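You operate a simulated robot arm through the tools that you are given. There is no shell and no other tool.

You run a simulated robot arm. Do the job below in one go: nothing can be reset, and whatever is moved stays where it is left.

TASK
Lock the wheel, drain the cooling water right out, then refill it to the green band.
Fine: the green valve ends shut; nothing overflows.

Only the result counts: the job must be done as asked and must still hold three seconds after the hand-in. Knocking over, shifting, dropping, spilling or breaking anything else fails it.

THE ROBOT
A 7-joint arm with a fingered hand, fixed in place. Base frame: the origin is at the foot of the arm, x ahead of it, y to its left, z up; the work surface is at about z = 0.8. Units: m, rad, N and s.
With the tool pointing down near the work surface it reaches from about 0.32 to 0.74 m from the base axis. Its first joint turns from -2.897 to 2.897 rad. Payload 4 kg.
The TCP is the grasp point between the finger pads, 0.026 m short of the fingertips. In the tool frame z runs along the fingers and y along their closing line. Largest opening 0.132 m; the body of the gripper starts 0.073 m behind the TCP. The gripper is a hand of 4 fingers: y runs from the thumb to the fingers, the wrist lies at [0, 0, -0.239] in the tool frame, and closing takes about 1.5 s.
Orientation is that of the tool frame in the base frame, as a unit quaternion [w, x, y, z]. With the fingers straight down and closing along the base's y, the tool's x points along the base's -x, its y along +y and its z along -z.

THE INTERFACE
- The arm moves only by the tool apply_moves. Its argument "commands" is a list of rows, each a list of 2 entries, a list of its own where there are three numbers: the shift along the tool's x, y, z in units of 200 mm (1.0 is 200 mm), then the turn, a rotation vector about the tool's x, y, z in units of 180 degrees (1.0 is 180 degrees). In form: [[[tx, ty, tz], [ax, ay, az]], ...]. A call has 1 to 20 rows; each row is the pose to reach, as a shift and turn from the pose commanded when the call began, along the tool's axes at that moment. "jaw" is the opening in per cent of the stroke, from 0 (shut) to 100 (fully open), set as the call begins (left out, the last holds). A call with a number of a shift or a turn outside -1 to 1 is refused whole. A row lasts 0.2 s, in which the tool goes at most 0.05 m and 0.15 rad; a call with a longer step from one row to the next is refused whole, and so is a gripper value outside its range. A pose out of reach is approached as far as the arm can. The call stops where the force on the tool passes 40 N (or 10 N more than at its start, if that is more) or the arm is blocked; 0.2 s more then pass. The fingers move at their own pace (about 0.072 m/s each) and stop on an object; they squeeze with about 26 N. The grip force told is the motor's: it shows also when the fingers shut on nothing. Time passes only in rows, and 0.2 s behind the last, so rows that repeat a pose let the fingers close. The reply holds the time, the measured pose of the TCP, the force on the tool along the base axes, the opening and the grip force, in the units named above and with some noise, with the torque about the TCP (base axes, N m) and any sound that the robot's microphone picked up.
- Cameras (640 x 400 px; columns grow to the right, rows downward): "scene" is fixed at [0.0511, -0.4941, 1.4627]; the picture's right is [0.80, -0.59, 0.00], its down [-0.24, -0.33, -0.91] and it looks along [0.54, 0.73, -0.41] (base axes); focal length 309 px, centre (320, 200). "wrist" rides on the gripper at [0.068, 0.002, -0.097] in the tool frame; the picture's right is [-0.03, 1.00, 0.00], its down [-0.82, -0.02, -0.58] and it looks along [-0.58, -0.02, 0.82] (tool axes); focal length 270 px, centre (320, 200). There is no depth. A picture from a camera that has moved, and an enlarged one, comes with that camera's place and axes in the base frame and with its lens. The place of the scene camera against the robot may be out by one fixed shift of up to 0.012 m in any direction.
- grab_frame(camera): a new picture of that camera. The clock stands still meanwhile.
- lift_body(by): slides the trunk up (or, below 0, down) by that many m; the arm rides with it, the base frame stays. It gives what a move gives, with no picture.
- set_fingers(finger1, finger2, finger3, thumb_bend): sets how far each is bent, from 0 (flat) to 1 (curled in); at 0.3 the hand is open as for a grip, at 0.7 the pads meet at the TCP. One left out holds its place. A second passes; each finger stops where it meets its share of the squeeze, and holds until it gets a number again. A gripper value or a shape takes the hand back. It gives what a move gives, with no picture; readings hold the bend of each and the force on the fingers (four entries, about 0 where the hand has none), thumb and palm.
- set_grasp(shape): the hand has 4 fingers and takes this shape, open, in about a second: jaw (thumb against the fingers, like two jaws); tri (thumb and two fingers); tip (a fingertip pinch); poke (one finger out to press); point (the index stretched); flat (the hand flat); cup (the hand cupped); fist (a fist). The gripper value then closes the fingers along that shape, each until it touches; the sizes above hold for jaw. It gives what a move gives, with no picture.
- zoom(camera, box): a new picture of the part [left, top, right, bottom] of that camera's present view, enlarged. The clock stands still meanwhile.
- finish_job(): hands the job in; it is judged then, once.

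Nothing tells you positions but the pictures and the camera data. Unless the task says otherwise, let go and move clear before handing in.

The tools are called after "Emit:" as a command line: name --argument value ..., lists and objects as JSON in quotes. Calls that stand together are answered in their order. apply_moves: Moves the arm, as the interface text tells. Its arguments: {"type":"object","properties":{"commands":{"type":"array","items":{"type":"array"}},"jaw":{"type":"number"}},"required":["commands"]} The other tools are called the same way: lift_body (by) slides the trunk up or down; set_grasp (shape) gives the hand a shape; set_fingers (finger1, finger2, finger3, thumb_bend) moves the fingers one by one; grab_frame (camera) takes a picture; zoom (camera, box) takes an enlarged picture of a part of a camera's view; finish_job () hands the job in.

At the start:

```text
t: 0.0
eef_pos: [0.3589, 0.2963, 1.2685]
tool_rot: [0.0, 0.0, 1.0, -0.001]
ft_force: [0.6, -0.6, -0.2]
wrist_torque: [-0.02, 0.0, -0.03]
width: 0.132
grasp_force: 0.1
shape: jaw
bend: [0.3, 0.3, 0.3, 0.3]
finger forces: [0.0, 0.0, 0.0, 0.1, 0.0, 0.1]
trunk travel left (down, up): [-0.439, 0.151]
```

scene: 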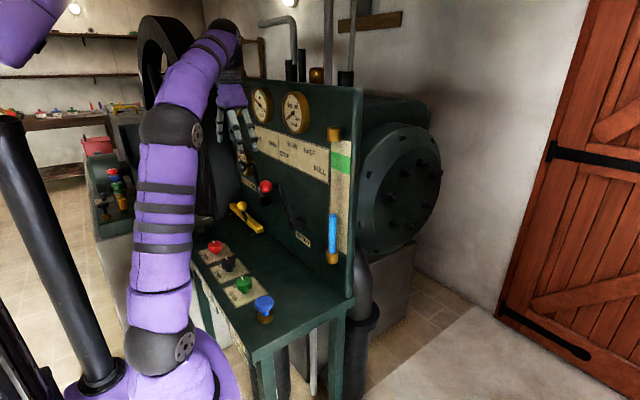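
wrist: 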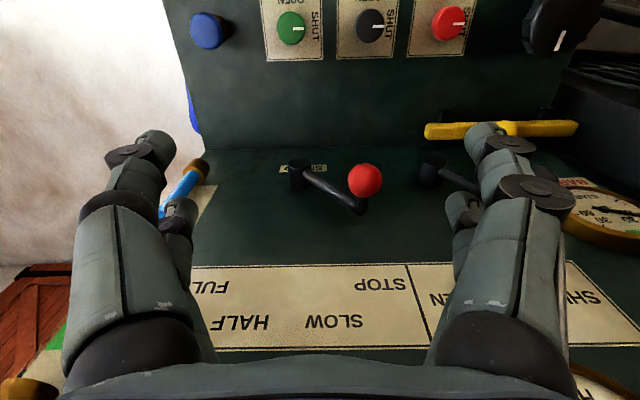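

I see a green steam engine panel with a bench holding several valve knobs (red, black, green, blue), a yellow lever, a red-ball lever, another black lever and a sight glass with a green band. I'll look closer before moving.

Emit:
zoom --camera "scene" --box '[180, 180, 340, 340]'

Emit:
zoom --camera "scene" --box '[220, 70, 380, 270]'

Emit:
zoom --camera "wrist" --box '[160, 0, 400, 150]'

Emit:
zoom --camera "wrist" --box '[400, 0, 640, 250]'

Emit:
zoom --camera "scene" --box '[60, 0, 260, 240]'

```text
2.50 times, centred on (260, 260) of scene
camera zoom: at [0.0511, -0.4941, 1.4627], right [0.8, -0.59, 0.0], down [-0.24, -0.33, -0.91], along [0.54, 0.73, -0.41], focal length 772 px, centre (470, 50)
```

zoom: 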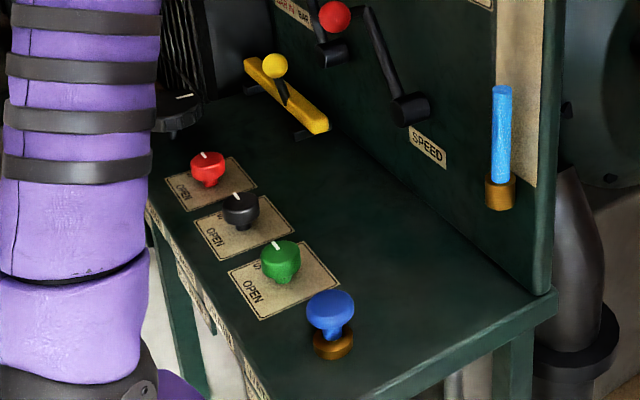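

```text
2.00 times, centred on (300, 170) of scene
camera zoom: at [0.0511, -0.4941, 1.4627], right [0.8, -0.59, 0.0], down [-0.24, -0.33, -0.91], along [0.54, 0.73, -0.41], focal length 618 px, centre (360, 260)
```

zoom: 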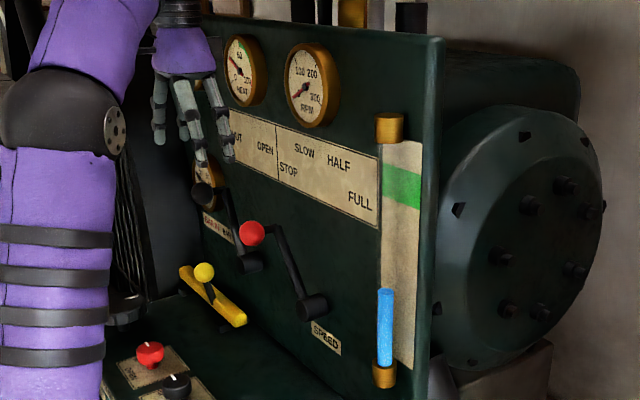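

```text
2.67 times, centred on (280, 75) of wrist
camera zoom: at [0.2901, 0.2992, 1.3649], right [0.03, 1.0, 0.0], down [0.82, -0.02, 0.58], along [0.58, -0.02, -0.82], focal length 721 px, centre (427, 533)
```

zoom: 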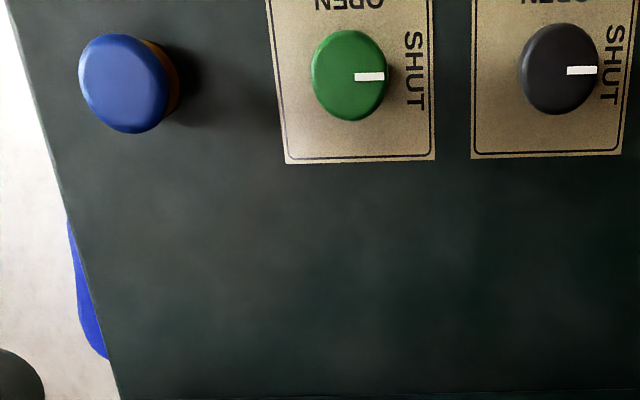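

```text
1.60 times, centred on (520, 125) of wrist
camera zoom: at [0.2901, 0.2992, 1.3649], right [0.03, 1.0, 0.0], down [0.82, -0.02, 0.58], along [0.58, -0.02, -0.82], focal length 432 px, centre (0, 320)
```

zoom: 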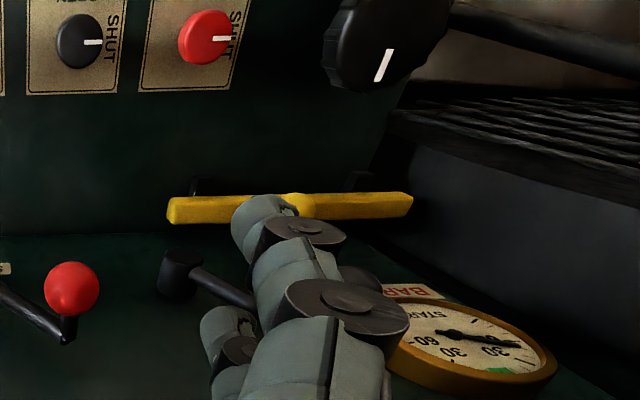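

```text
1.67 times, centred on (160, 120) of scene
camera zoom: at [0.0511, -0.4941, 1.4627], right [0.8, -0.59, 0.0], down [-0.24, -0.33, -0.91], along [0.54, 0.73, -0.41], focal length 515 px, centre (587, 333)
```

zoom: 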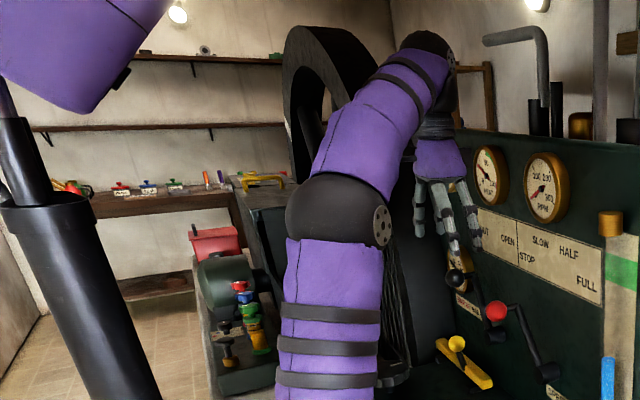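

Emit:
zoom --camera "scene" --box '[190, 260, 260, 340]'

Emit:
zoom --camera "scene" --box '[220, 150, 320, 250]'

Emit:
zoom --camera "scene" --box '[240, 280, 400, 400]'

Emit:
zoom --camera "scene" --box '[80, 150, 150, 240]'

Emit:
zoom --camera "scene" --box '[300, 120, 360, 270]'

```text
5.00 times, centred on (225, 300) of scene
camera zoom: at [0.0511, -0.4941, 1.4627], right [0.8, -0.59, 0.0], down [-0.24, -0.33, -0.91], along [0.54, 0.73, -0.41], focal length 1545 px, centre (795, -300)
```

zoom: 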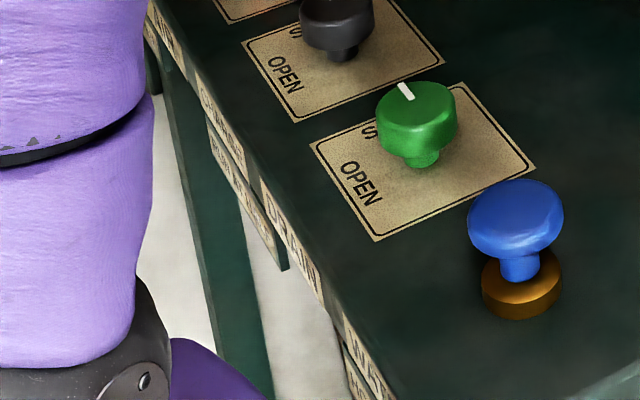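

```text
4.00 times, centred on (270, 200) of scene
camera zoom: at [0.0511, -0.4941, 1.4627], right [0.8, -0.59, 0.0], down [-0.24, -0.33, -0.91], along [0.54, 0.73, -0.41], focal length 1236 px, centre (520, 200)
```

zoom: 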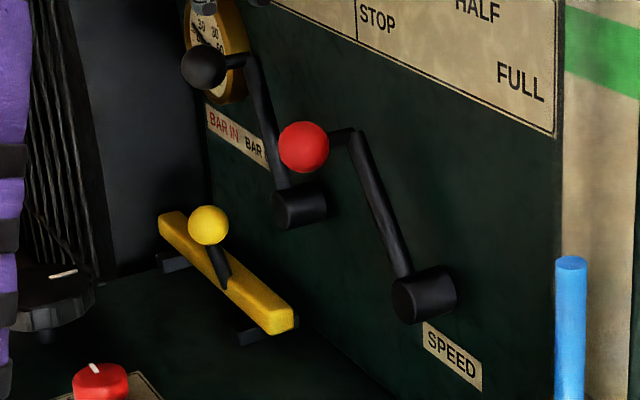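

```text
3.33 times, centred on (320, 340) of scene
camera zoom: at [0.0511, -0.4941, 1.4627], right [0.8, -0.59, 0.0], down [-0.24, -0.33, -0.91], along [0.54, 0.73, -0.41], focal length 1030 px, centre (320, -267)
```

zoom: 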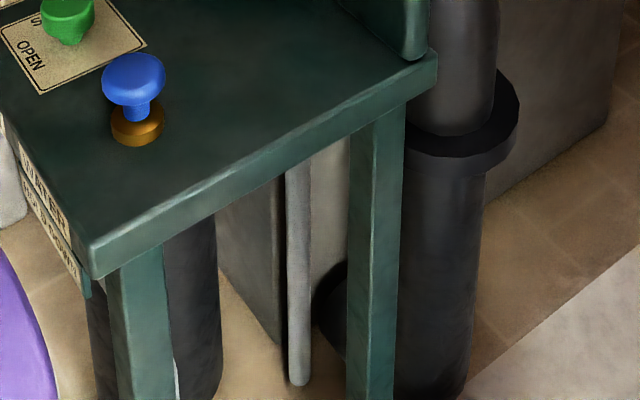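

```text
4.44 times, centred on (115, 195) of scene
camera zoom: at [0.0511, -0.4941, 1.4627], right [0.8, -0.59, 0.0], down [-0.24, -0.33, -0.91], along [0.54, 0.73, -0.41], focal length 1373 px, centre (1231, 222)
```

zoom: 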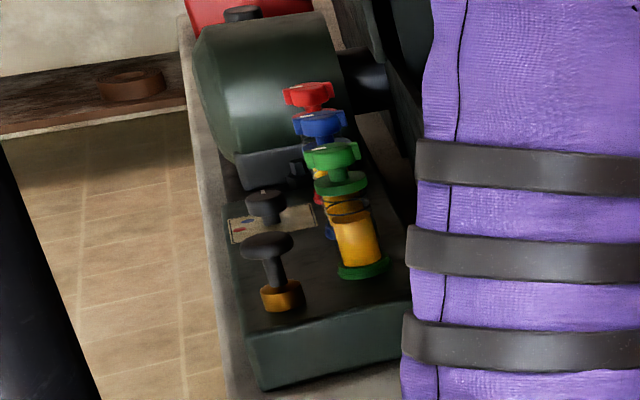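

```text
2.67 times, centred on (330, 195) of scene
camera zoom: at [0.0511, -0.4941, 1.4627], right [0.8, -0.59, 0.0], down [-0.24, -0.33, -0.91], along [0.54, 0.73, -0.41], focal length 824 px, centre (293, 213)
```

zoom: 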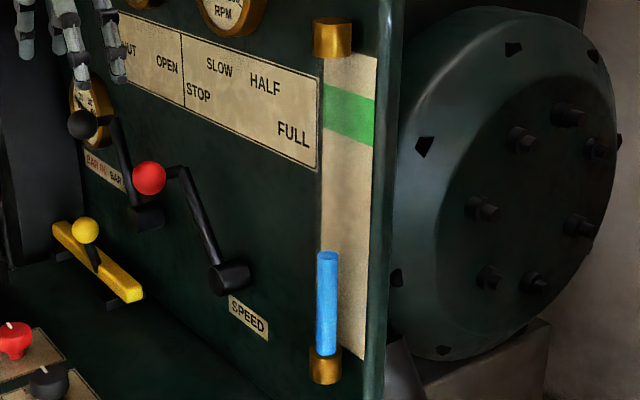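

The bench carries red, black, green and blue knobs (bench top z≈0.8, knobs at x≈0.315, y≈0.12–0.5), a yellow barring bar marked "BAR IN / BAR OUT" by the panel, and labels on the bench's front edge that I can't read yet. I'll bring the wrist camera back and lower to read those front-edge labels.

Emit:
apply_moves --commands '[[[0.2, 0.05, 0], [0, 0, 0]], [[0.4, 0.1, 0], [0, 0, 0]], [[0.6, 0.15, 0], [0, 0, 0]], [[0.8, 0.2, 0], [0, 0, 0]], [[1.0, 0.25, 0], [0, 0, 0]], [[1.0, 0.25, 0.2], [0, 0, 0]], [[1.0, 0.25, 0.4], [0, 0, 0]], [[1.0, 0.25, 0.6], [0, 0, 0]], [[1.0, 0.25, 0.8], [0, 0, 0]]]'

```text
t: 2.0
eef_pos: [0.1605, 0.3472, 1.1057]
tool_rot: [0.0, 0.0, 1.0, 0.0]
ft_force: [-0.3, -0.2, 0.3]
wrist_torque: [-0.01, 0.05, 0.02]
width: 0.1319
grasp_force: 0.0
shape: jaw
bend: [0.3, 0.3, 0.3, 0.3]
finger forces: [0.0, 0.0, 0.0, 0.0, 0.1, 0.0]
trunk travel left (down, up): [-0.439, 0.151]
```

Emit:
grab_frame --camera "wrist"

Emit:
grab_frame --camera "scene"

```text
taken
camera wrist: at [0.0926, 0.3496, 1.2032], right [0.03, 1.0, 0.0], down [0.82, -0.02, 0.58], along [0.58, -0.01, -0.82], focal length 270 px, centre (320, 200)
```

wrist: 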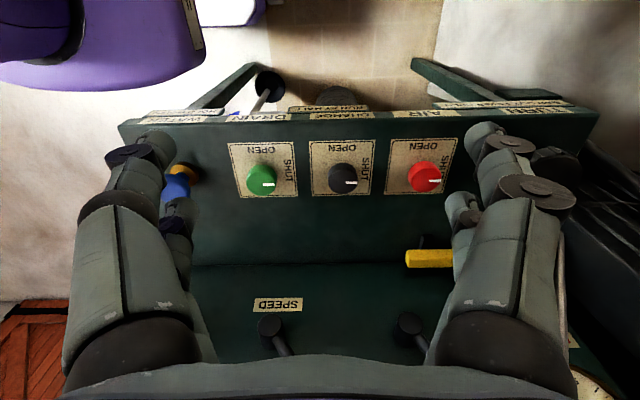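

```text
taken
```

scene: 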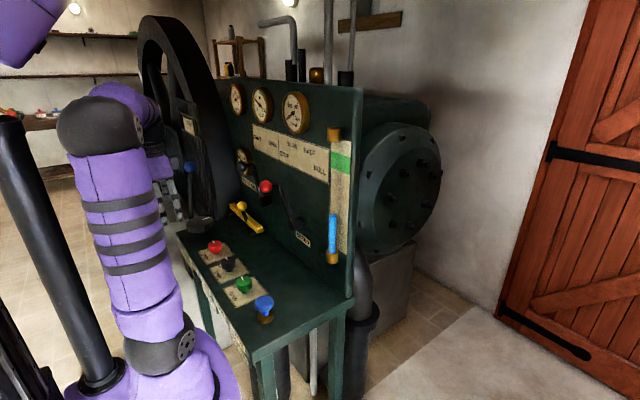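

Emit:
zoom --camera "wrist" --box '[110, 80, 310, 210]'

Emit:
zoom --camera "wrist" --box '[280, 80, 460, 210]'

Emit:
zoom --camera "wrist" --box '[400, 60, 640, 210]'

Emit:
zoom --camera "scene" --box '[150, 150, 310, 260]'

Emit:
zoom --camera "scene" --box '[130, 50, 310, 180]'

```text
3.08 times, centred on (210, 145) of wrist
camera zoom: at [0.0926, 0.3496, 1.2032], right [0.03, 1.0, 0.0], down [0.82, -0.02, 0.58], along [0.58, -0.01, -0.82], focal length 832 px, centre (658, 369)
```

zoom: 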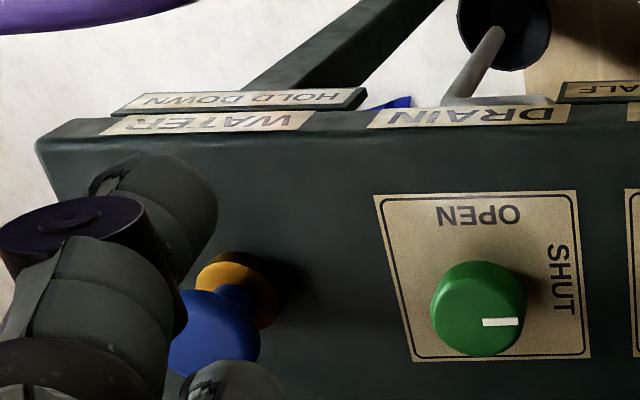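

```text
3.08 times, centred on (370, 145) of wrist
camera zoom: at [0.0926, 0.3496, 1.2032], right [0.03, 1.0, 0.0], down [0.82, -0.02, 0.58], along [0.58, -0.01, -0.82], focal length 832 px, centre (166, 369)
```

zoom: 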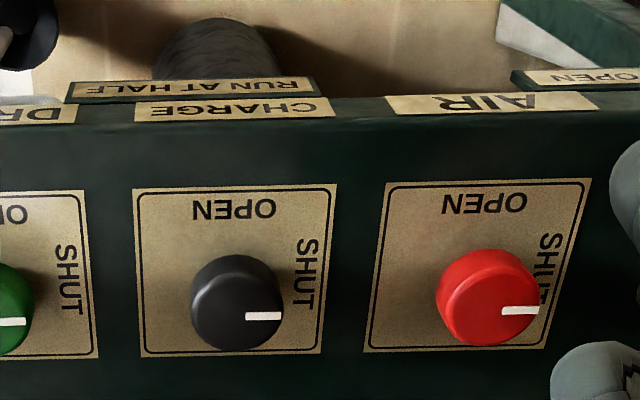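

```text
2.67 times, centred on (520, 135) of wrist
camera zoom: at [0.0926, 0.3496, 1.2032], right [0.03, 1.0, 0.0], down [0.82, -0.02, 0.58], along [0.58, -0.01, -0.82], focal length 721 px, centre (-213, 373)
```

zoom: 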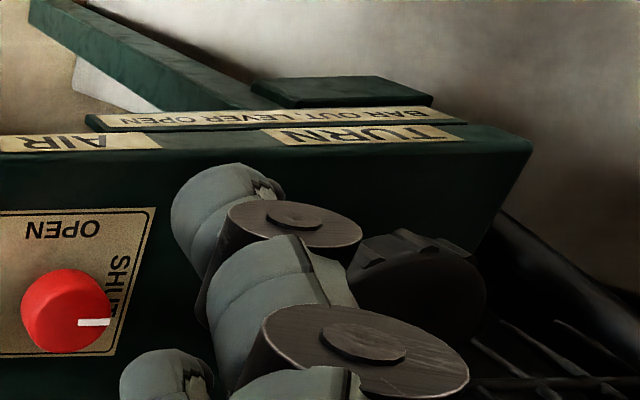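

```text
3.64 times, centred on (230, 205) of scene
camera zoom: at [0.0511, -0.4941, 1.4627], right [0.8, -0.59, 0.0], down [-0.24, -0.33, -0.91], along [0.54, 0.73, -0.41], focal length 1124 px, centre (647, 182)
```

zoom: 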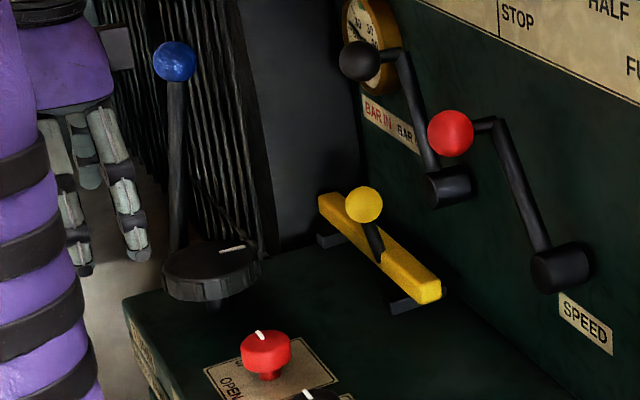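

```text
3.08 times, centred on (220, 115) of scene
camera zoom: at [0.0511, -0.4941, 1.4627], right [0.8, -0.59, 0.0], down [-0.24, -0.33, -0.91], along [0.54, 0.73, -0.41], focal length 951 px, centre (628, 462)
```

zoom: 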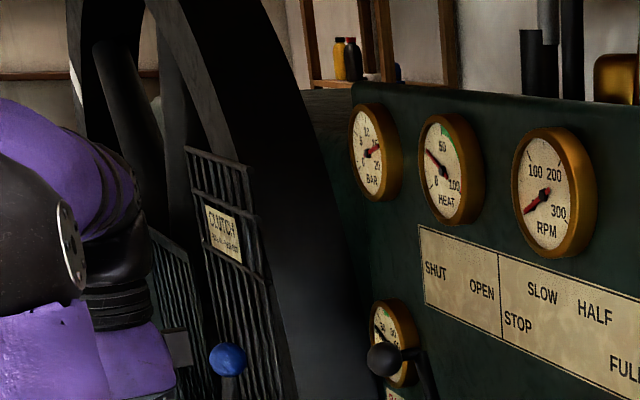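

The labels read WATER "HOLD DOWN" (blue push knob), DRAIN (green valve), CHARGE (black), AIR (red) and TURN (big black knob). The yellow bar by the flywheel has BAR IN/BAR OUT, so I'll move to inspect it closely.

Emit:
apply_moves --commands '[[[0, 0, -0.2], [0, 0, 0]], [[-0.15, 0.15, -0.24], [0, 0, 0]], [[-0.3, 0.3, -0.24], [0, 0, 0]], [[-0.45, 0.45, -0.24], [0, 0, 0]], [[-0.6, 0.6, -0.24], [0, 0, 0]], [[-0.75, 0.75, -0.24], [0, 0, 0]], [[-0.85, 0.87, -0.24], [0, 0, 0]], [[-0.85, 0.87, -0.24], [0, 0, 0]]]'

Emit:
grab_frame --camera "wrist"

```text
t: 3.8
eef_pos: [0.3229, 0.5136, 1.1548]
tool_rot: [0.0, 0.0, 1.0, -0.001]
ft_force: [0.3, 0.5, -0.1]
wrist_torque: [0.02, 0.0, 0.0]
width: 0.1319
grasp_force: 0.1
shape: jaw
bend: [0.3, 0.3, 0.3, 0.3]
finger forces: [0.0, 0.0, 0.0, 0.0, 0.0, 0.1]
out of reach, approached as far as the arm can: row 7, 8
trunk travel left (down, up): [-0.439, 0.151]
```

```text
taken
camera wrist: at [0.2545, 0.5155, 1.2519], right [0.03, 1.0, 0.0], down [0.82, -0.02, 0.58], along [0.58, -0.02, -0.82], focal length 270 px, centre (320, 200)
```

wrist: 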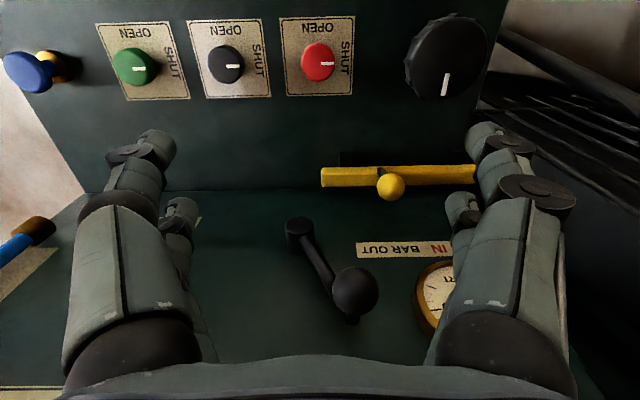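

Emit:
zoom --camera "wrist" --box '[300, 130, 500, 280]'

Emit:
zoom --camera "scene" --box '[190, 140, 300, 260]'

```text
2.67 times, centred on (400, 205) of wrist
camera zoom: at [0.2545, 0.5155, 1.2519], right [0.03, 1.0, 0.0], down [0.82, -0.02, 0.58], along [0.58, -0.02, -0.82], focal length 721 px, centre (107, 187)
```

zoom: 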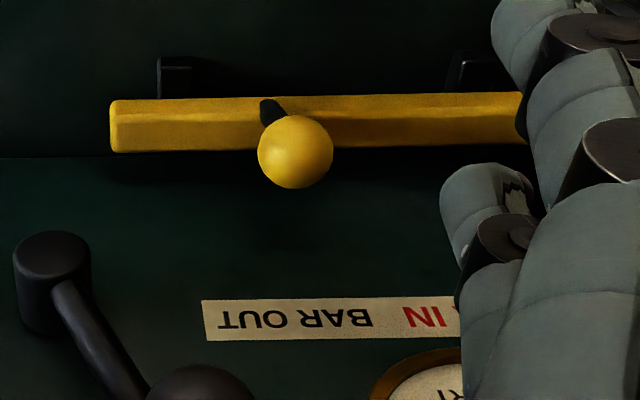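

```text
3.33 times, centred on (245, 200) of scene
camera zoom: at [0.0511, -0.4941, 1.4627], right [0.8, -0.59, 0.0], down [-0.24, -0.33, -0.91], along [0.54, 0.73, -0.41], focal length 1030 px, centre (570, 200)
```

zoom: 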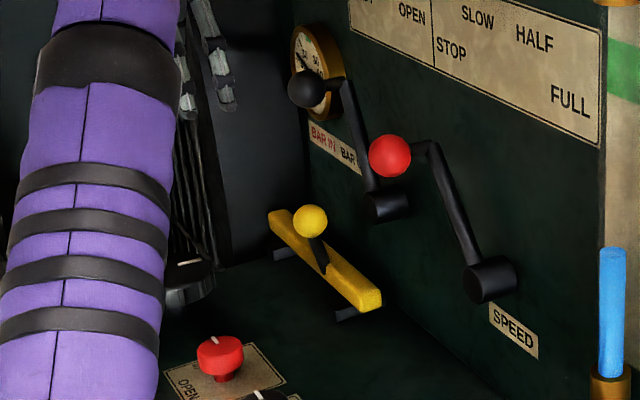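

Emit:
zoom --camera "wrist" --box '[500, 0, 640, 399]'

Emit:
zoom --camera "scene" --box '[150, 130, 260, 250]'

```text
1.00 times, centred on (570, 200) of wrist (not enlarged: the box is as wide or as high as the picture)
camera zoom: at [0.2545, 0.5155, 1.2519], right [0.03, 1.0, 0.0], down [0.82, -0.02, 0.58], along [0.58, -0.02, -0.82], focal length 271 px, centre (69, 200)
```

zoom: 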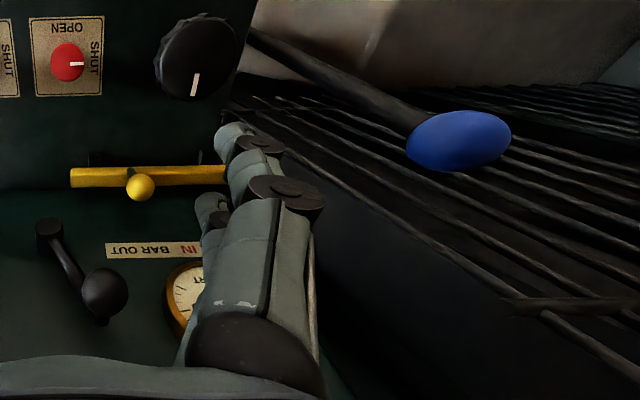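

```text
3.33 times, centred on (205, 190) of scene
camera zoom: at [0.0511, -0.4941, 1.4627], right [0.8, -0.59, 0.0], down [-0.24, -0.33, -0.91], along [0.54, 0.73, -0.41], focal length 1030 px, centre (703, 233)
```

zoom: 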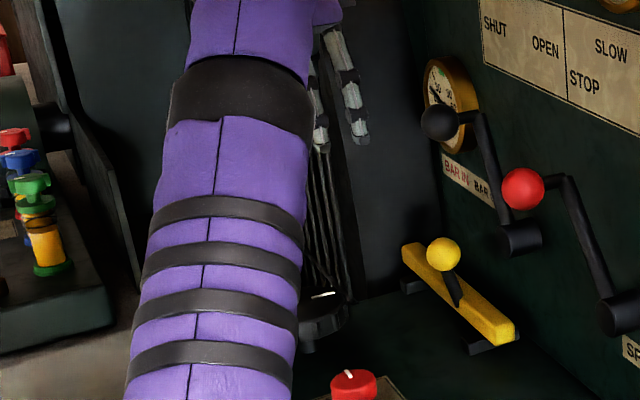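

The yellow handle ball is at about (0.474, 0.611, 0.915) beside "BAR OUT"; it must slide about 0.11 m in +y to "BAR IN". I'll tilt the hand forward and outward (45°) so I can reach it under the levers.

Emit:
apply_moves --commands '[[[0.03125, -0.013, 0.0625], [-0.0082, -0.0305, -0.0197]], [[0.0625, -0.026, 0.125], [-0.01635, -0.061, -0.0395]], [[0.09375, -0.039, 0.1875], [-0.0245, -0.0915, -0.0592]], [[0.125, -0.0525, 0.25], [-0.0327, -0.12205, -0.07895]], [[0.15625, -0.0656, 0.3125], [-0.0409, -0.15256, -0.0987]], [[0.1875, -0.0788, 0.375], [-0.04905, -0.1831, -0.1184]], [[0.21875, -0.092, 0.4375], [-0.0572, -0.2136, -0.1382]], [[0.25, -0.105, 0.5], [-0.0654, -0.2441, -0.1579]], [[0.25, -0.105, 0.5], [-0.0654, -0.2441, -0.1579]]]' --jaw 60

Emit:
zoom --camera "wrist" --box '[0, 0, 640, 400]'

Emit:
grab_frame --camera "scene"

```text
t: 5.8
eef_pos: [0.2713, 0.4924, 1.0557]
tool_rot: [0.37, -0.239, 0.892, 0.099]
ft_force: [-0.3, -0.5, 0.2]
wrist_torque: [-0.01, 0.0, -0.04]
width: 0.0797
grasp_force: 0.0
shape: jaw
bend: [0.71, 0.71, 0.71, 0.7]
finger forces: [0.0, 0.0, 0.0, 0.1, 0.0, 0.1]
trunk travel left (down, up): [-0.439, 0.151]
```

```text
1.00 times, centred on (320, 200) of wrist (not enlarged: the box is as wide or as high as the picture)
camera zoom: at [0.1699, 0.4344, 1.076], right [-0.48, 0.87, 0.02], down [0.16, 0.07, 0.99], along [0.86, 0.48, -0.17], focal length 270 px, centre (320, 200)
```

zoom: 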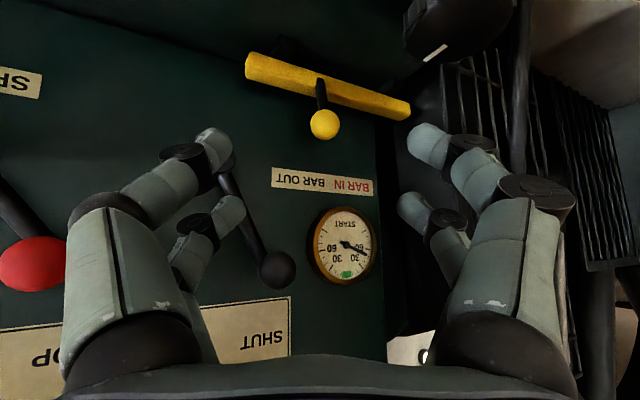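

```text
taken
```

scene: 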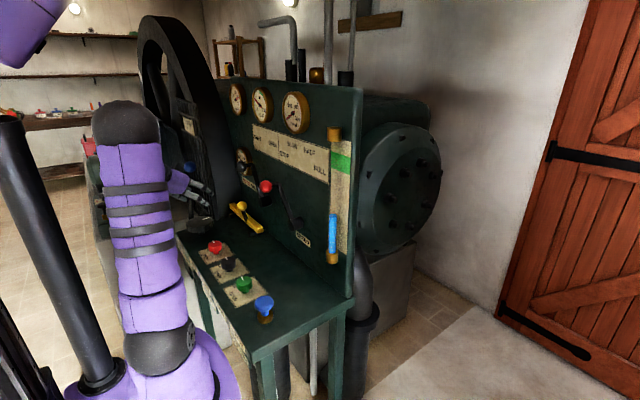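

Emit:
apply_moves --commands '[[[-0.08, 0.002, 0.15], [0, 0, 0]], [[-0.16, 0.004, 0.3], [0, 0, 0]], [[-0.24, 0.008, 0.45], [0, 0, 0]], [[-0.324, 0.011, 0.6], [0, 0, 0]], [[-0.324, 0.011, 0.75], [0, 0, 0]], [[-0.324, 0.011, 0.75], [0, 0, 0]]]'

Emit:
grab_frame --camera "wrist"

Emit:
zoom --camera "scene" --box '[180, 140, 300, 260]'

```text
t: 7.2
eef_pos: [0.4019, 0.5702, 0.9959]
tool_rot: [0.37, -0.239, 0.892, 0.099]
ft_force: [0.9, -0.3, 0.3]
wrist_torque: [-0.01, 0.01, 0.01]
width: 0.0797
grasp_force: 0.0
shape: jaw
bend: [0.71, 0.71, 0.71, 0.7]
finger forces: [0.0, 0.1, 0.1, 0.1, 0.0, 0.0]
trunk travel left (down, up): [-0.439, 0.151]
```

```text
taken
camera wrist: at [0.3007, 0.5143, 1.0151], right [-0.48, 0.87, 0.02], down [0.16, 0.07, 0.99], along [0.86, 0.48, -0.17], focal length 270 px, centre (320, 200)
```

wrist: 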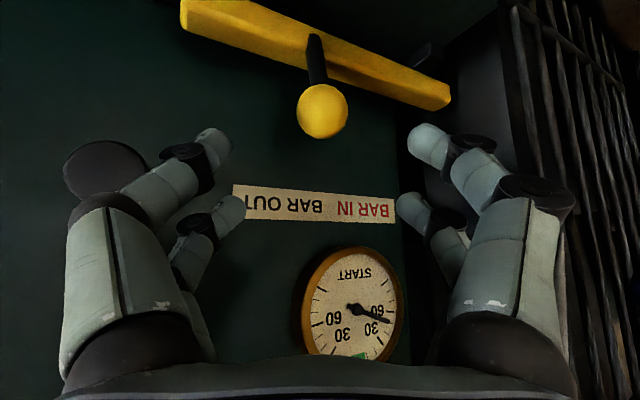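

```text
3.33 times, centred on (240, 200) of scene
camera zoom: at [0.0511, -0.4941, 1.4627], right [0.8, -0.59, 0.0], down [-0.24, -0.33, -0.91], along [0.54, 0.73, -0.41], focal length 1030 px, centre (587, 200)
```

zoom: 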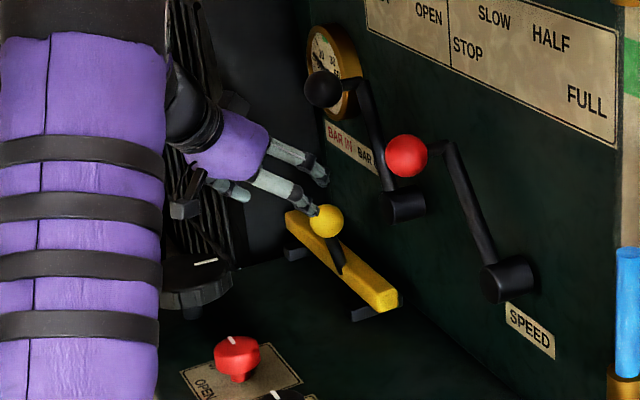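

Emit:
apply_moves --commands '[[[0.0, 0.005, 0.15], [0, 0, 0]], [[0.0, 0.005, 0.3], [0, 0, 0]], [[0.0, 0.005, 0.45], [0, 0, 0]], [[0.0, 0.005, 0.6], [0, 0, 0]], [[0.0, 0.005, 0.6], [0, 0, 0]]]'

Emit:
grab_frame --camera "wrist"

Emit:
zoom --camera "scene" --box '[210, 170, 290, 240]'

```text
t: 8.4
eef_pos: [0.477, 0.6129, 0.9078]
tool_rot: [0.37, -0.238, 0.893, 0.099]
ft_force: [0.0, 0.1, 0.0]
wrist_torque: [0.01, 0.02, -0.01]
width: 0.0797
grasp_force: 0.1
shape: jaw
bend: [0.71, 0.71, 0.71, 0.7]
finger forces: [0.1, 0.0, 0.1, 0.0, 0.0, 0.0]
trunk travel left (down, up): [-0.439, 0.151]
```

```text
taken
camera wrist: at [0.3733, 0.5564, 0.9282], right [-0.48, 0.88, 0.02], down [0.16, 0.07, 0.99], along [0.86, 0.48, -0.17], focal length 270 px, centre (320, 200)
```

wrist: 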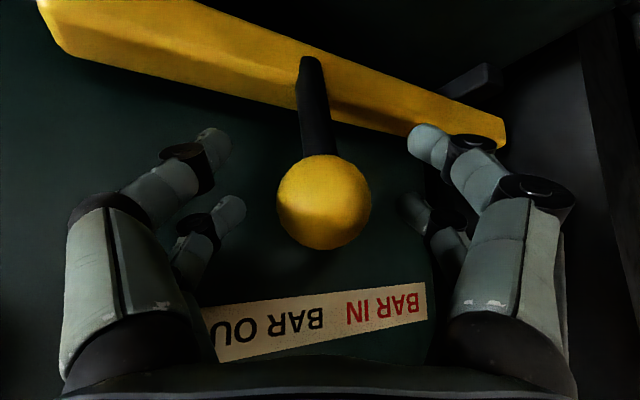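

```text
5.71 times, centred on (250, 205) of scene
camera zoom: at [0.0511, -0.4941, 1.4627], right [0.8, -0.59, 0.0], down [-0.24, -0.33, -0.91], along [0.54, 0.73, -0.41], focal length 1766 px, centre (720, 171)
```

zoom: 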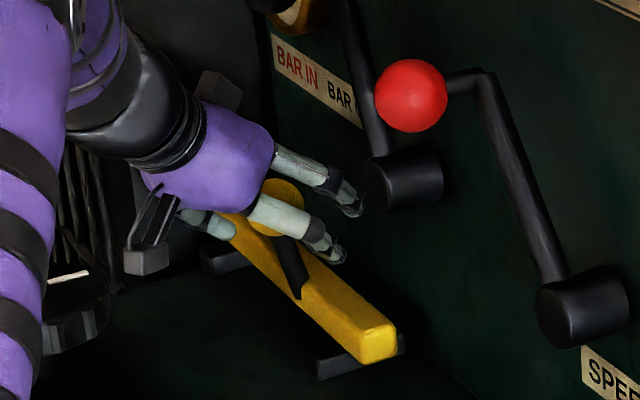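

The ball sits right at the grasp point between the fingers. I'll close on it.

Emit:
apply_moves --commands '[[[0, 0, 0], [0, 0, 0]], [[0, 0, 0], [0, 0, 0]], [[0, 0, 0], [0, 0, 0]], [[0, 0, 0], [0, 0, 0]], [[0, 0, 0], [0, 0, 0]], [[0, 0, 0], [0, 0, 0]], [[0, 0, 0], [0, 0, 0]]]' --jaw 15

Emit:
grab_frame --camera "wrist"

```text
t: 10.0
eef_pos: [0.4745, 0.6133, 0.9082]
tool_rot: [0.37, -0.239, 0.892, 0.099]
ft_force: [0.3, -0.1, 0.1]
wrist_torque: [0.01, 0.0, 0.03]
width: 0.0204
grasp_force: 0.0
shape: jaw
bend: [0.73, 0.73, 0.73, 0.7]
finger forces: [0.0, 0.0, 0.1, 0.0, 0.0, 0.1]
trunk travel left (down, up): [-0.439, 0.151]
```

```text
taken
camera wrist: at [0.373, 0.5561, 0.9286], right [-0.48, 0.88, 0.02], down [0.16, 0.07, 0.99], along [0.86, 0.48, -0.17], focal length 270 px, centre (320, 200)
```

wrist: 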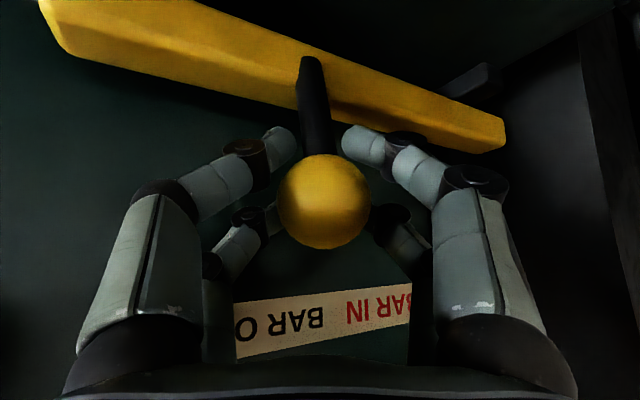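

Emit:
apply_moves --commands '[[[0, 0, 0], [0, 0, 0]], [[0, 0, 0], [0, 0, 0]], [[0, 0, 0], [0, 0, 0]], [[0, 0, 0], [0, 0, 0]]]' --jaw 0

Emit:
grab_frame --camera "wrist"

```text
t: 11.0
eef_pos: [0.4761, 0.6129, 0.9082]
tool_rot: [0.369, -0.238, 0.893, 0.098]
ft_force: [8.0, 4.4, -2.1]
wrist_torque: [-0.27, 0.32, 0.02]
width: 0.0082
grasp_force: 26.0
shape: jaw
bend: [0.72, 0.72, 0.71, 0.71]
finger forces: [25.4, 19.5, 19.7, 0.1, 25.9, 0.1]
trunk travel left (down, up): [-0.439, 0.151]
```

```text
taken
camera wrist: at [0.3741, 0.5564, 0.928], right [-0.48, 0.88, 0.02], down [0.16, 0.07, 0.99], along [0.86, 0.48, -0.17], focal length 270 px, centre (320, 200)
```

wrist: 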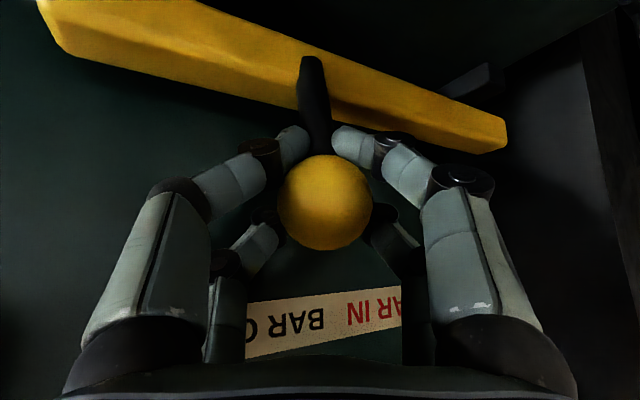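

Emit:
apply_moves --commands '[[[-0.0177, 0.0433, 0.0177], [0, 0, 0]], [[-0.0354, 0.0866, 0.0354], [0, 0, 0]], [[-0.053, 0.13, 0.053], [0, 0, 0]], [[-0.0707, 0.1732, 0.0707], [0, 0, 0]], [[-0.0707, 0.1732, 0.0707], [0, 0, 0]]]'

Emit:
grab_frame --camera "wrist"

Emit:
zoom --camera "scene" --box '[190, 150, 290, 250]'

```text
t: 12.2
eef_pos: [0.4745, 0.6537, 0.909]
tool_rot: [0.368, -0.239, 0.893, 0.098]
ft_force: [6.9, -1.3, -12.3]
wrist_torque: [-0.47, 0.37, -0.08]
width: 0.0086
grasp_force: 26.1
shape: jaw
bend: [0.72, 0.72, 0.71, 0.7]
finger forces: [26.4, 19.9, 18.7, 0.1, 30.7, 0.1]
trunk travel left (down, up): [-0.439, 0.151]
```

```text
taken
camera wrist: at [0.3741, 0.5966, 0.9288], right [-0.48, 0.88, 0.02], down [0.16, 0.07, 0.98], along [0.86, 0.48, -0.17], focal length 270 px, centre (320, 200)
```

wrist: 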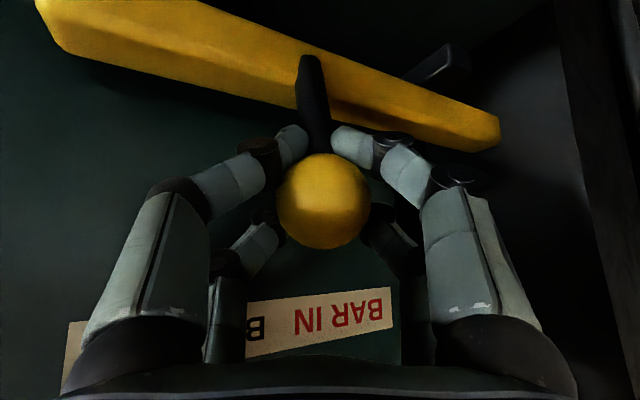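

```text
4.00 times, centred on (240, 200) of scene
camera zoom: at [0.0511, -0.4941, 1.4627], right [0.8, -0.59, 0.0], down [-0.24, -0.33, -0.91], along [0.54, 0.73, -0.41], focal length 1236 px, centre (640, 200)
```

zoom: 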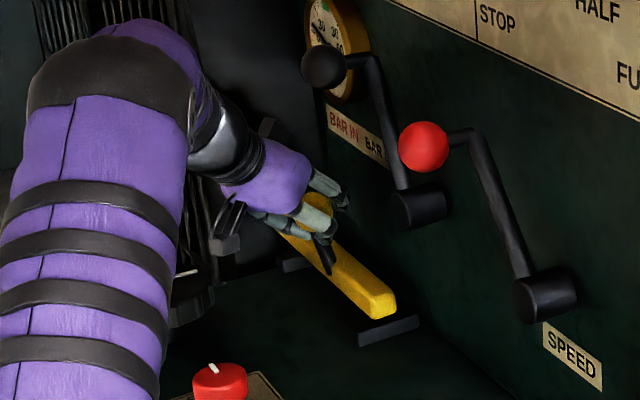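

Emit:
apply_moves --commands '[[[-0.0177, 0.0433, 0.0177], [0, 0, 0]], [[-0.0354, 0.0866, 0.0354], [0, 0, 0]], [[-0.053, 0.13, 0.053], [0, 0, 0]], [[-0.0707, 0.1732, 0.0707], [0, 0, 0]], [[-0.0884, 0.2165, 0.0884], [0, 0, 0]], [[-0.106, 0.26, 0.106], [0, 0, 0]], [[-0.1237, 0.303, 0.1237], [0, 0, 0]], [[-0.1414, 0.3464, 0.1414], [0, 0, 0]]]'

Emit:
grab_frame --camera "wrist"

Emit:
zoom --camera "scene" --box '[190, 150, 290, 250]'

```text
t: 13.3
eef_pos: [0.4751, 0.6886, 0.9095]
tool_rot: [0.366, -0.237, 0.895, 0.089]
ft_force: [-8.6, -18.3, 4.8]
wrist_torque: [-0.86, 0.55, -0.14]
width: 0.0102
grasp_force: 26.0
shape: jaw
bend: [0.72, 0.72, 0.71, 0.71]
finger forces: [28.6, 21.1, 26.5, 0.0, 40.0, 0.1]
trunk travel left (down, up): [-0.439, 0.151]
stopped in row 5: the force on the tool passed its limit at 46 N (the readings are from after the stop); the commanded pose is now the measured one
```

```text
taken
camera wrist: at [0.3736, 0.6333, 0.9297], right [-0.47, 0.88, 0.0], down [0.16, 0.08, 0.98], along [0.87, 0.47, -0.18], focal length 270 px, centre (320, 200)
```

wrist: 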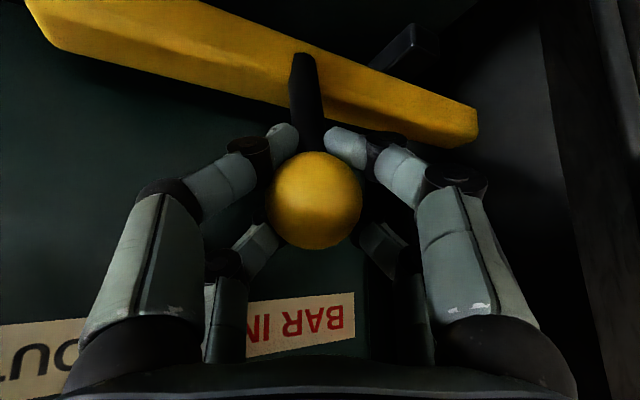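

```text
4.00 times, centred on (240, 200) of scene
camera zoom: at [0.0511, -0.4941, 1.4627], right [0.8, -0.59, 0.0], down [-0.24, -0.33, -0.91], along [0.54, 0.73, -0.41], focal length 1236 px, centre (640, 200)
```

zoom: 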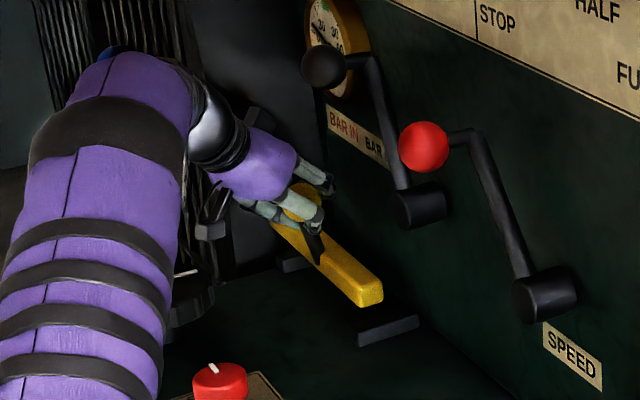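

Emit:
zoom --camera "wrist" --box '[440, 0, 640, 399]'

Emit:
zoom --camera "wrist" --box '[300, 40, 560, 220]'

Emit:
zoom --camera "scene" --box '[170, 140, 260, 240]'

```text
1.00 times, centred on (540, 200) of wrist (not enlarged: the box is as wide or as high as the picture)
camera zoom: at [0.3736, 0.6333, 0.9297], right [-0.47, 0.88, 0.0], down [0.16, 0.08, 0.98], along [0.87, 0.47, -0.18], focal length 271 px, centre (99, 200)
```

zoom: 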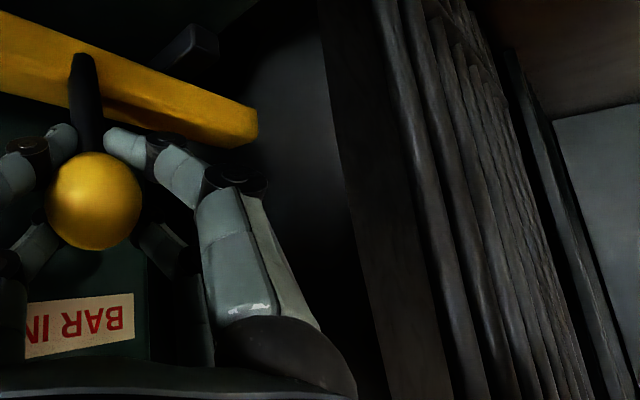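

```text
2.22 times, centred on (430, 130) of wrist
camera zoom: at [0.3736, 0.6333, 0.9297], right [-0.47, 0.88, 0.0], down [0.16, 0.08, 0.98], along [0.87, 0.47, -0.18], focal length 601 px, centre (76, 356)
```

zoom: 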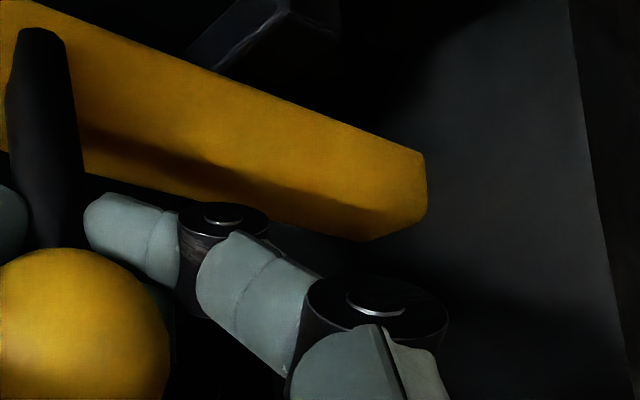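

```text
4.00 times, centred on (215, 190) of scene
camera zoom: at [0.0511, -0.4941, 1.4627], right [0.8, -0.59, 0.0], down [-0.24, -0.33, -0.91], along [0.54, 0.73, -0.41], focal length 1236 px, centre (740, 240)
```

zoom: 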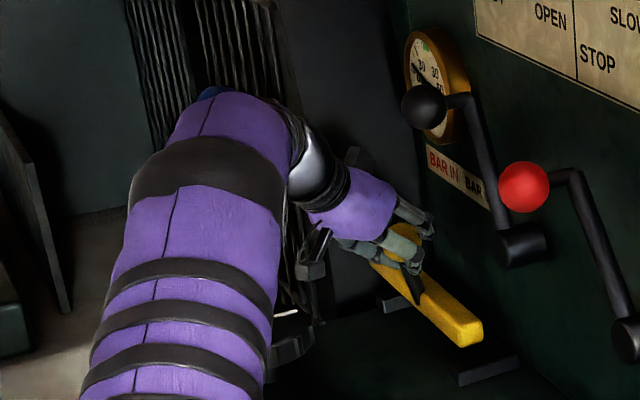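

The bar slid about 75 mm and met a firm stop. I'll press a little more to check whether that's its true end of travel.

Emit:
apply_moves --commands '[[[-0.0044, 0.0108, 0.0044], [0, 0, 0]], [[-0.0088, 0.0216, 0.0088], [0, 0, 0]], [[-0.0132, 0.0325, 0.0132], [0, 0, 0]], [[-0.0177, 0.0433, 0.0177], [0, 0, 0]], [[-0.022, 0.054, 0.022], [0, 0, 0]], [[-0.0265, 0.065, 0.0265], [0, 0, 0]]]'

Emit:
grab_frame --camera "wrist"

```text
t: 13.8
eef_pos: [0.4761, 0.6891, 0.9075]
tool_rot: [0.366, -0.236, 0.896, 0.085]
ft_force: [-13.8, -22.0, 9.1]
wrist_torque: [-0.89, 0.56, -0.2]
width: 0.0107
grasp_force: 26.1
shape: jaw
bend: [0.72, 0.73, 0.71, 0.72]
finger forces: [28.8, 0.1, 25.4, 0.1, 40.8, 0.1]
trunk travel left (down, up): [-0.439, 0.151]
stopped in row 2: the force on the tool passed its limit at 42 N (the readings are from after the stop); the commanded pose is now the measured one
```

```text
taken
camera wrist: at [0.3737, 0.6345, 0.9298], right [-0.47, 0.88, 0.0], down [0.16, 0.09, 0.98], along [0.87, 0.46, -0.18], focal length 270 px, centre (320, 200)
```

wrist: 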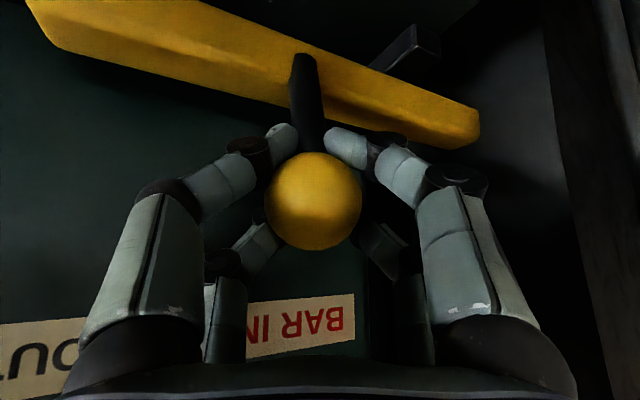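

Emit:
apply_moves --commands '[[[0, 0, 0], [0, 0, 0]], [[0, 0, 0], [0, 0, 0]], [[0, 0, 0], [0, 0, 0]], [[0, 0, 0], [0, 0, 0]], [[0, 0, 0], [0, 0, 0]]]' --jaw 60

Emit:
grab_frame --camera "wrist"

```text
t: 15.0
eef_pos: [0.477, 0.6913, 0.9056]
tool_rot: [0.366, -0.236, 0.896, 0.086]
ft_force: [1.2, -0.4, -0.7]
wrist_torque: [0.01, 0.0, 0.01]
width: 0.0787
grasp_force: 0.0
shape: jaw
bend: [0.71, 0.71, 0.71, 0.7]
finger forces: [0.0, 0.1, 0.0, 0.0, 0.0, 0.1]
trunk travel left (down, up): [-0.439, 0.151]
```

```text
taken
camera wrist: at [0.375, 0.6375, 0.9271], right [-0.47, 0.88, 0.0], down [0.16, 0.09, 0.98], along [0.87, 0.46, -0.18], focal length 270 px, centre (320, 200)
```

wrist: 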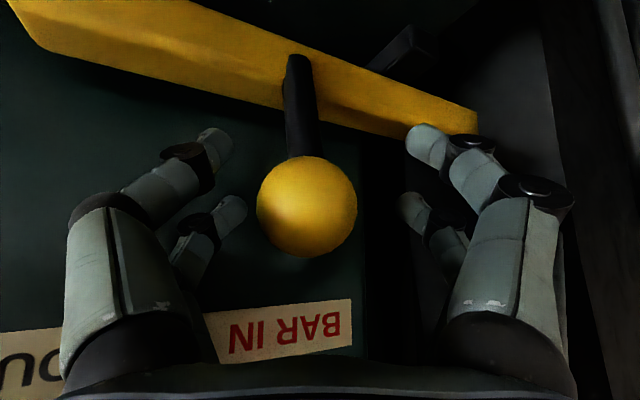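

Emit:
apply_moves --commands '[[[0, 0, -0.15], [0, 0, 0]], [[0, 0, -0.3], [0, 0, 0]], [[0, 0, -0.45], [0, 0, 0]], [[0, 0, -0.6], [0, 0, 0]], [[0, 0, -0.75], [0, 0, 0]], [[0, 0, -0.75], [0, 0, 0]]]'

Emit:
grab_frame --camera "wrist"

Emit:
zoom --camera "scene" --box '[180, 140, 300, 260]'

Emit:
zoom --camera "wrist" --box '[440, 0, 640, 399]'

```text
t: 16.4
eef_pos: [0.3868, 0.6424, 1.0126]
tool_rot: [0.366, -0.236, 0.896, 0.087]
ft_force: [0.1, 0.3, 0.4]
wrist_torque: [-0.02, -0.03, 0.0]
width: 0.0789
grasp_force: 0.1
shape: jaw
bend: [0.71, 0.71, 0.71, 0.7]
finger forces: [0.0, 0.1, 0.0, 0.1, 0.0, 0.0]
trunk travel left (down, up): [-0.439, 0.151]
```

```text
taken
camera wrist: at [0.2846, 0.5881, 1.0353], right [-0.47, 0.88, 0.0], down [0.16, 0.09, 0.98], along [0.87, 0.46, -0.18], focal length 270 px, centre (320, 200)
```

wrist: 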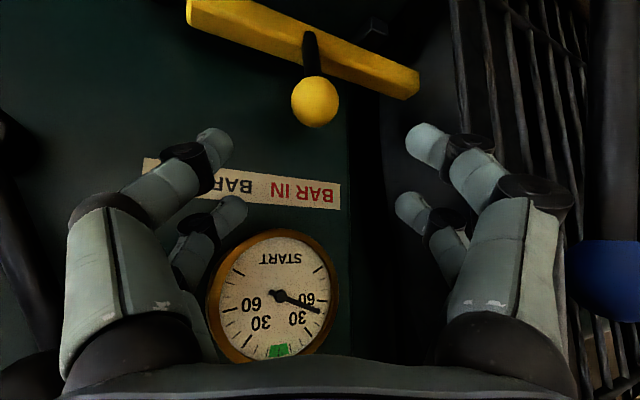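

```text
3.33 times, centred on (240, 200) of scene
camera zoom: at [0.0511, -0.4941, 1.4627], right [0.8, -0.59, 0.0], down [-0.24, -0.33, -0.91], along [0.54, 0.73, -0.41], focal length 1030 px, centre (587, 200)
```

zoom: 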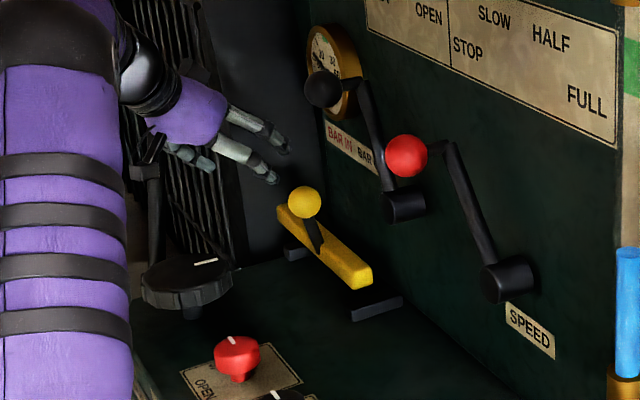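

```text
1.00 times, centred on (540, 200) of wrist (not enlarged: the box is as wide or as high as the picture)
camera zoom: at [0.2846, 0.5881, 1.0353], right [-0.47, 0.88, 0.0], down [0.16, 0.09, 0.98], along [0.87, 0.46, -0.18], focal length 271 px, centre (99, 200)
```

zoom: 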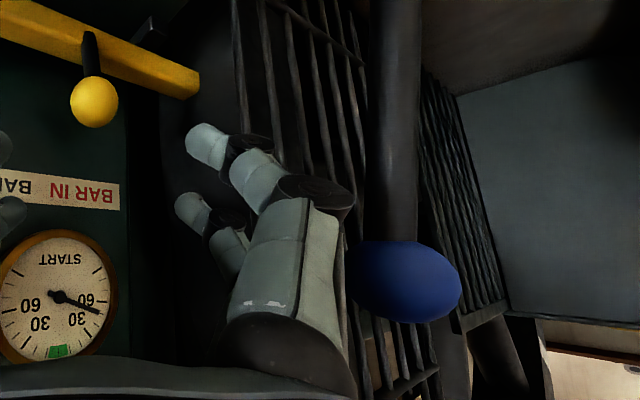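

Emit:
zoom --camera "wrist" --box '[340, 20, 500, 120]'

Emit:
zoom --camera "scene" --box '[100, 0, 260, 100]'

Emit:
zoom --camera "scene" --box '[130, 60, 260, 240]'

```text
4.00 times, centred on (420, 70) of wrist
camera zoom: at [0.2846, 0.5881, 1.0353], right [-0.47, 0.88, 0.0], down [0.16, 0.09, 0.98], along [0.87, 0.46, -0.18], focal length 1081 px, centre (-80, 720)
```

zoom: 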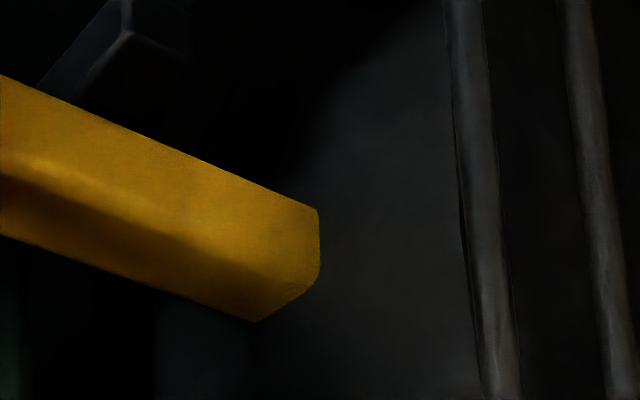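

```text
4.00 times, centred on (180, 50) of scene
camera zoom: at [0.0511, -0.4941, 1.4627], right [0.8, -0.59, 0.0], down [-0.24, -0.33, -0.91], along [0.54, 0.73, -0.41], focal length 1236 px, centre (880, 800)
```

zoom: 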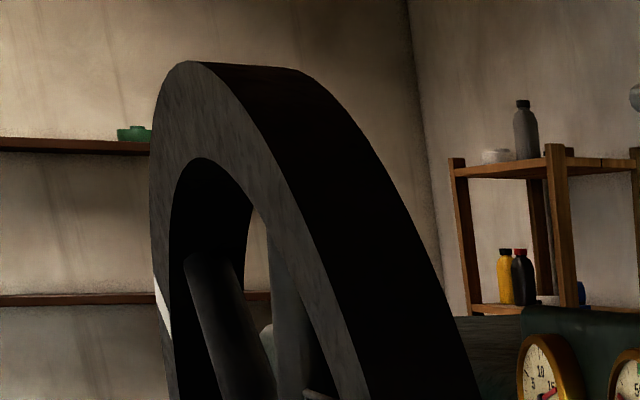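

```text
2.22 times, centred on (195, 150) of scene
camera zoom: at [0.0511, -0.4941, 1.4627], right [0.8, -0.59, 0.0], down [-0.24, -0.33, -0.91], along [0.54, 0.73, -0.41], focal length 687 px, centre (598, 311)
```

zoom: 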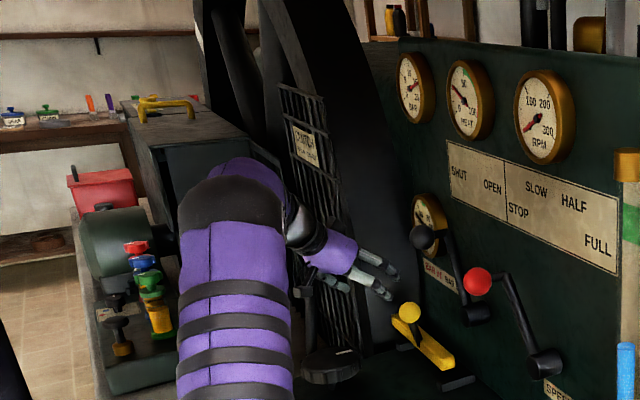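

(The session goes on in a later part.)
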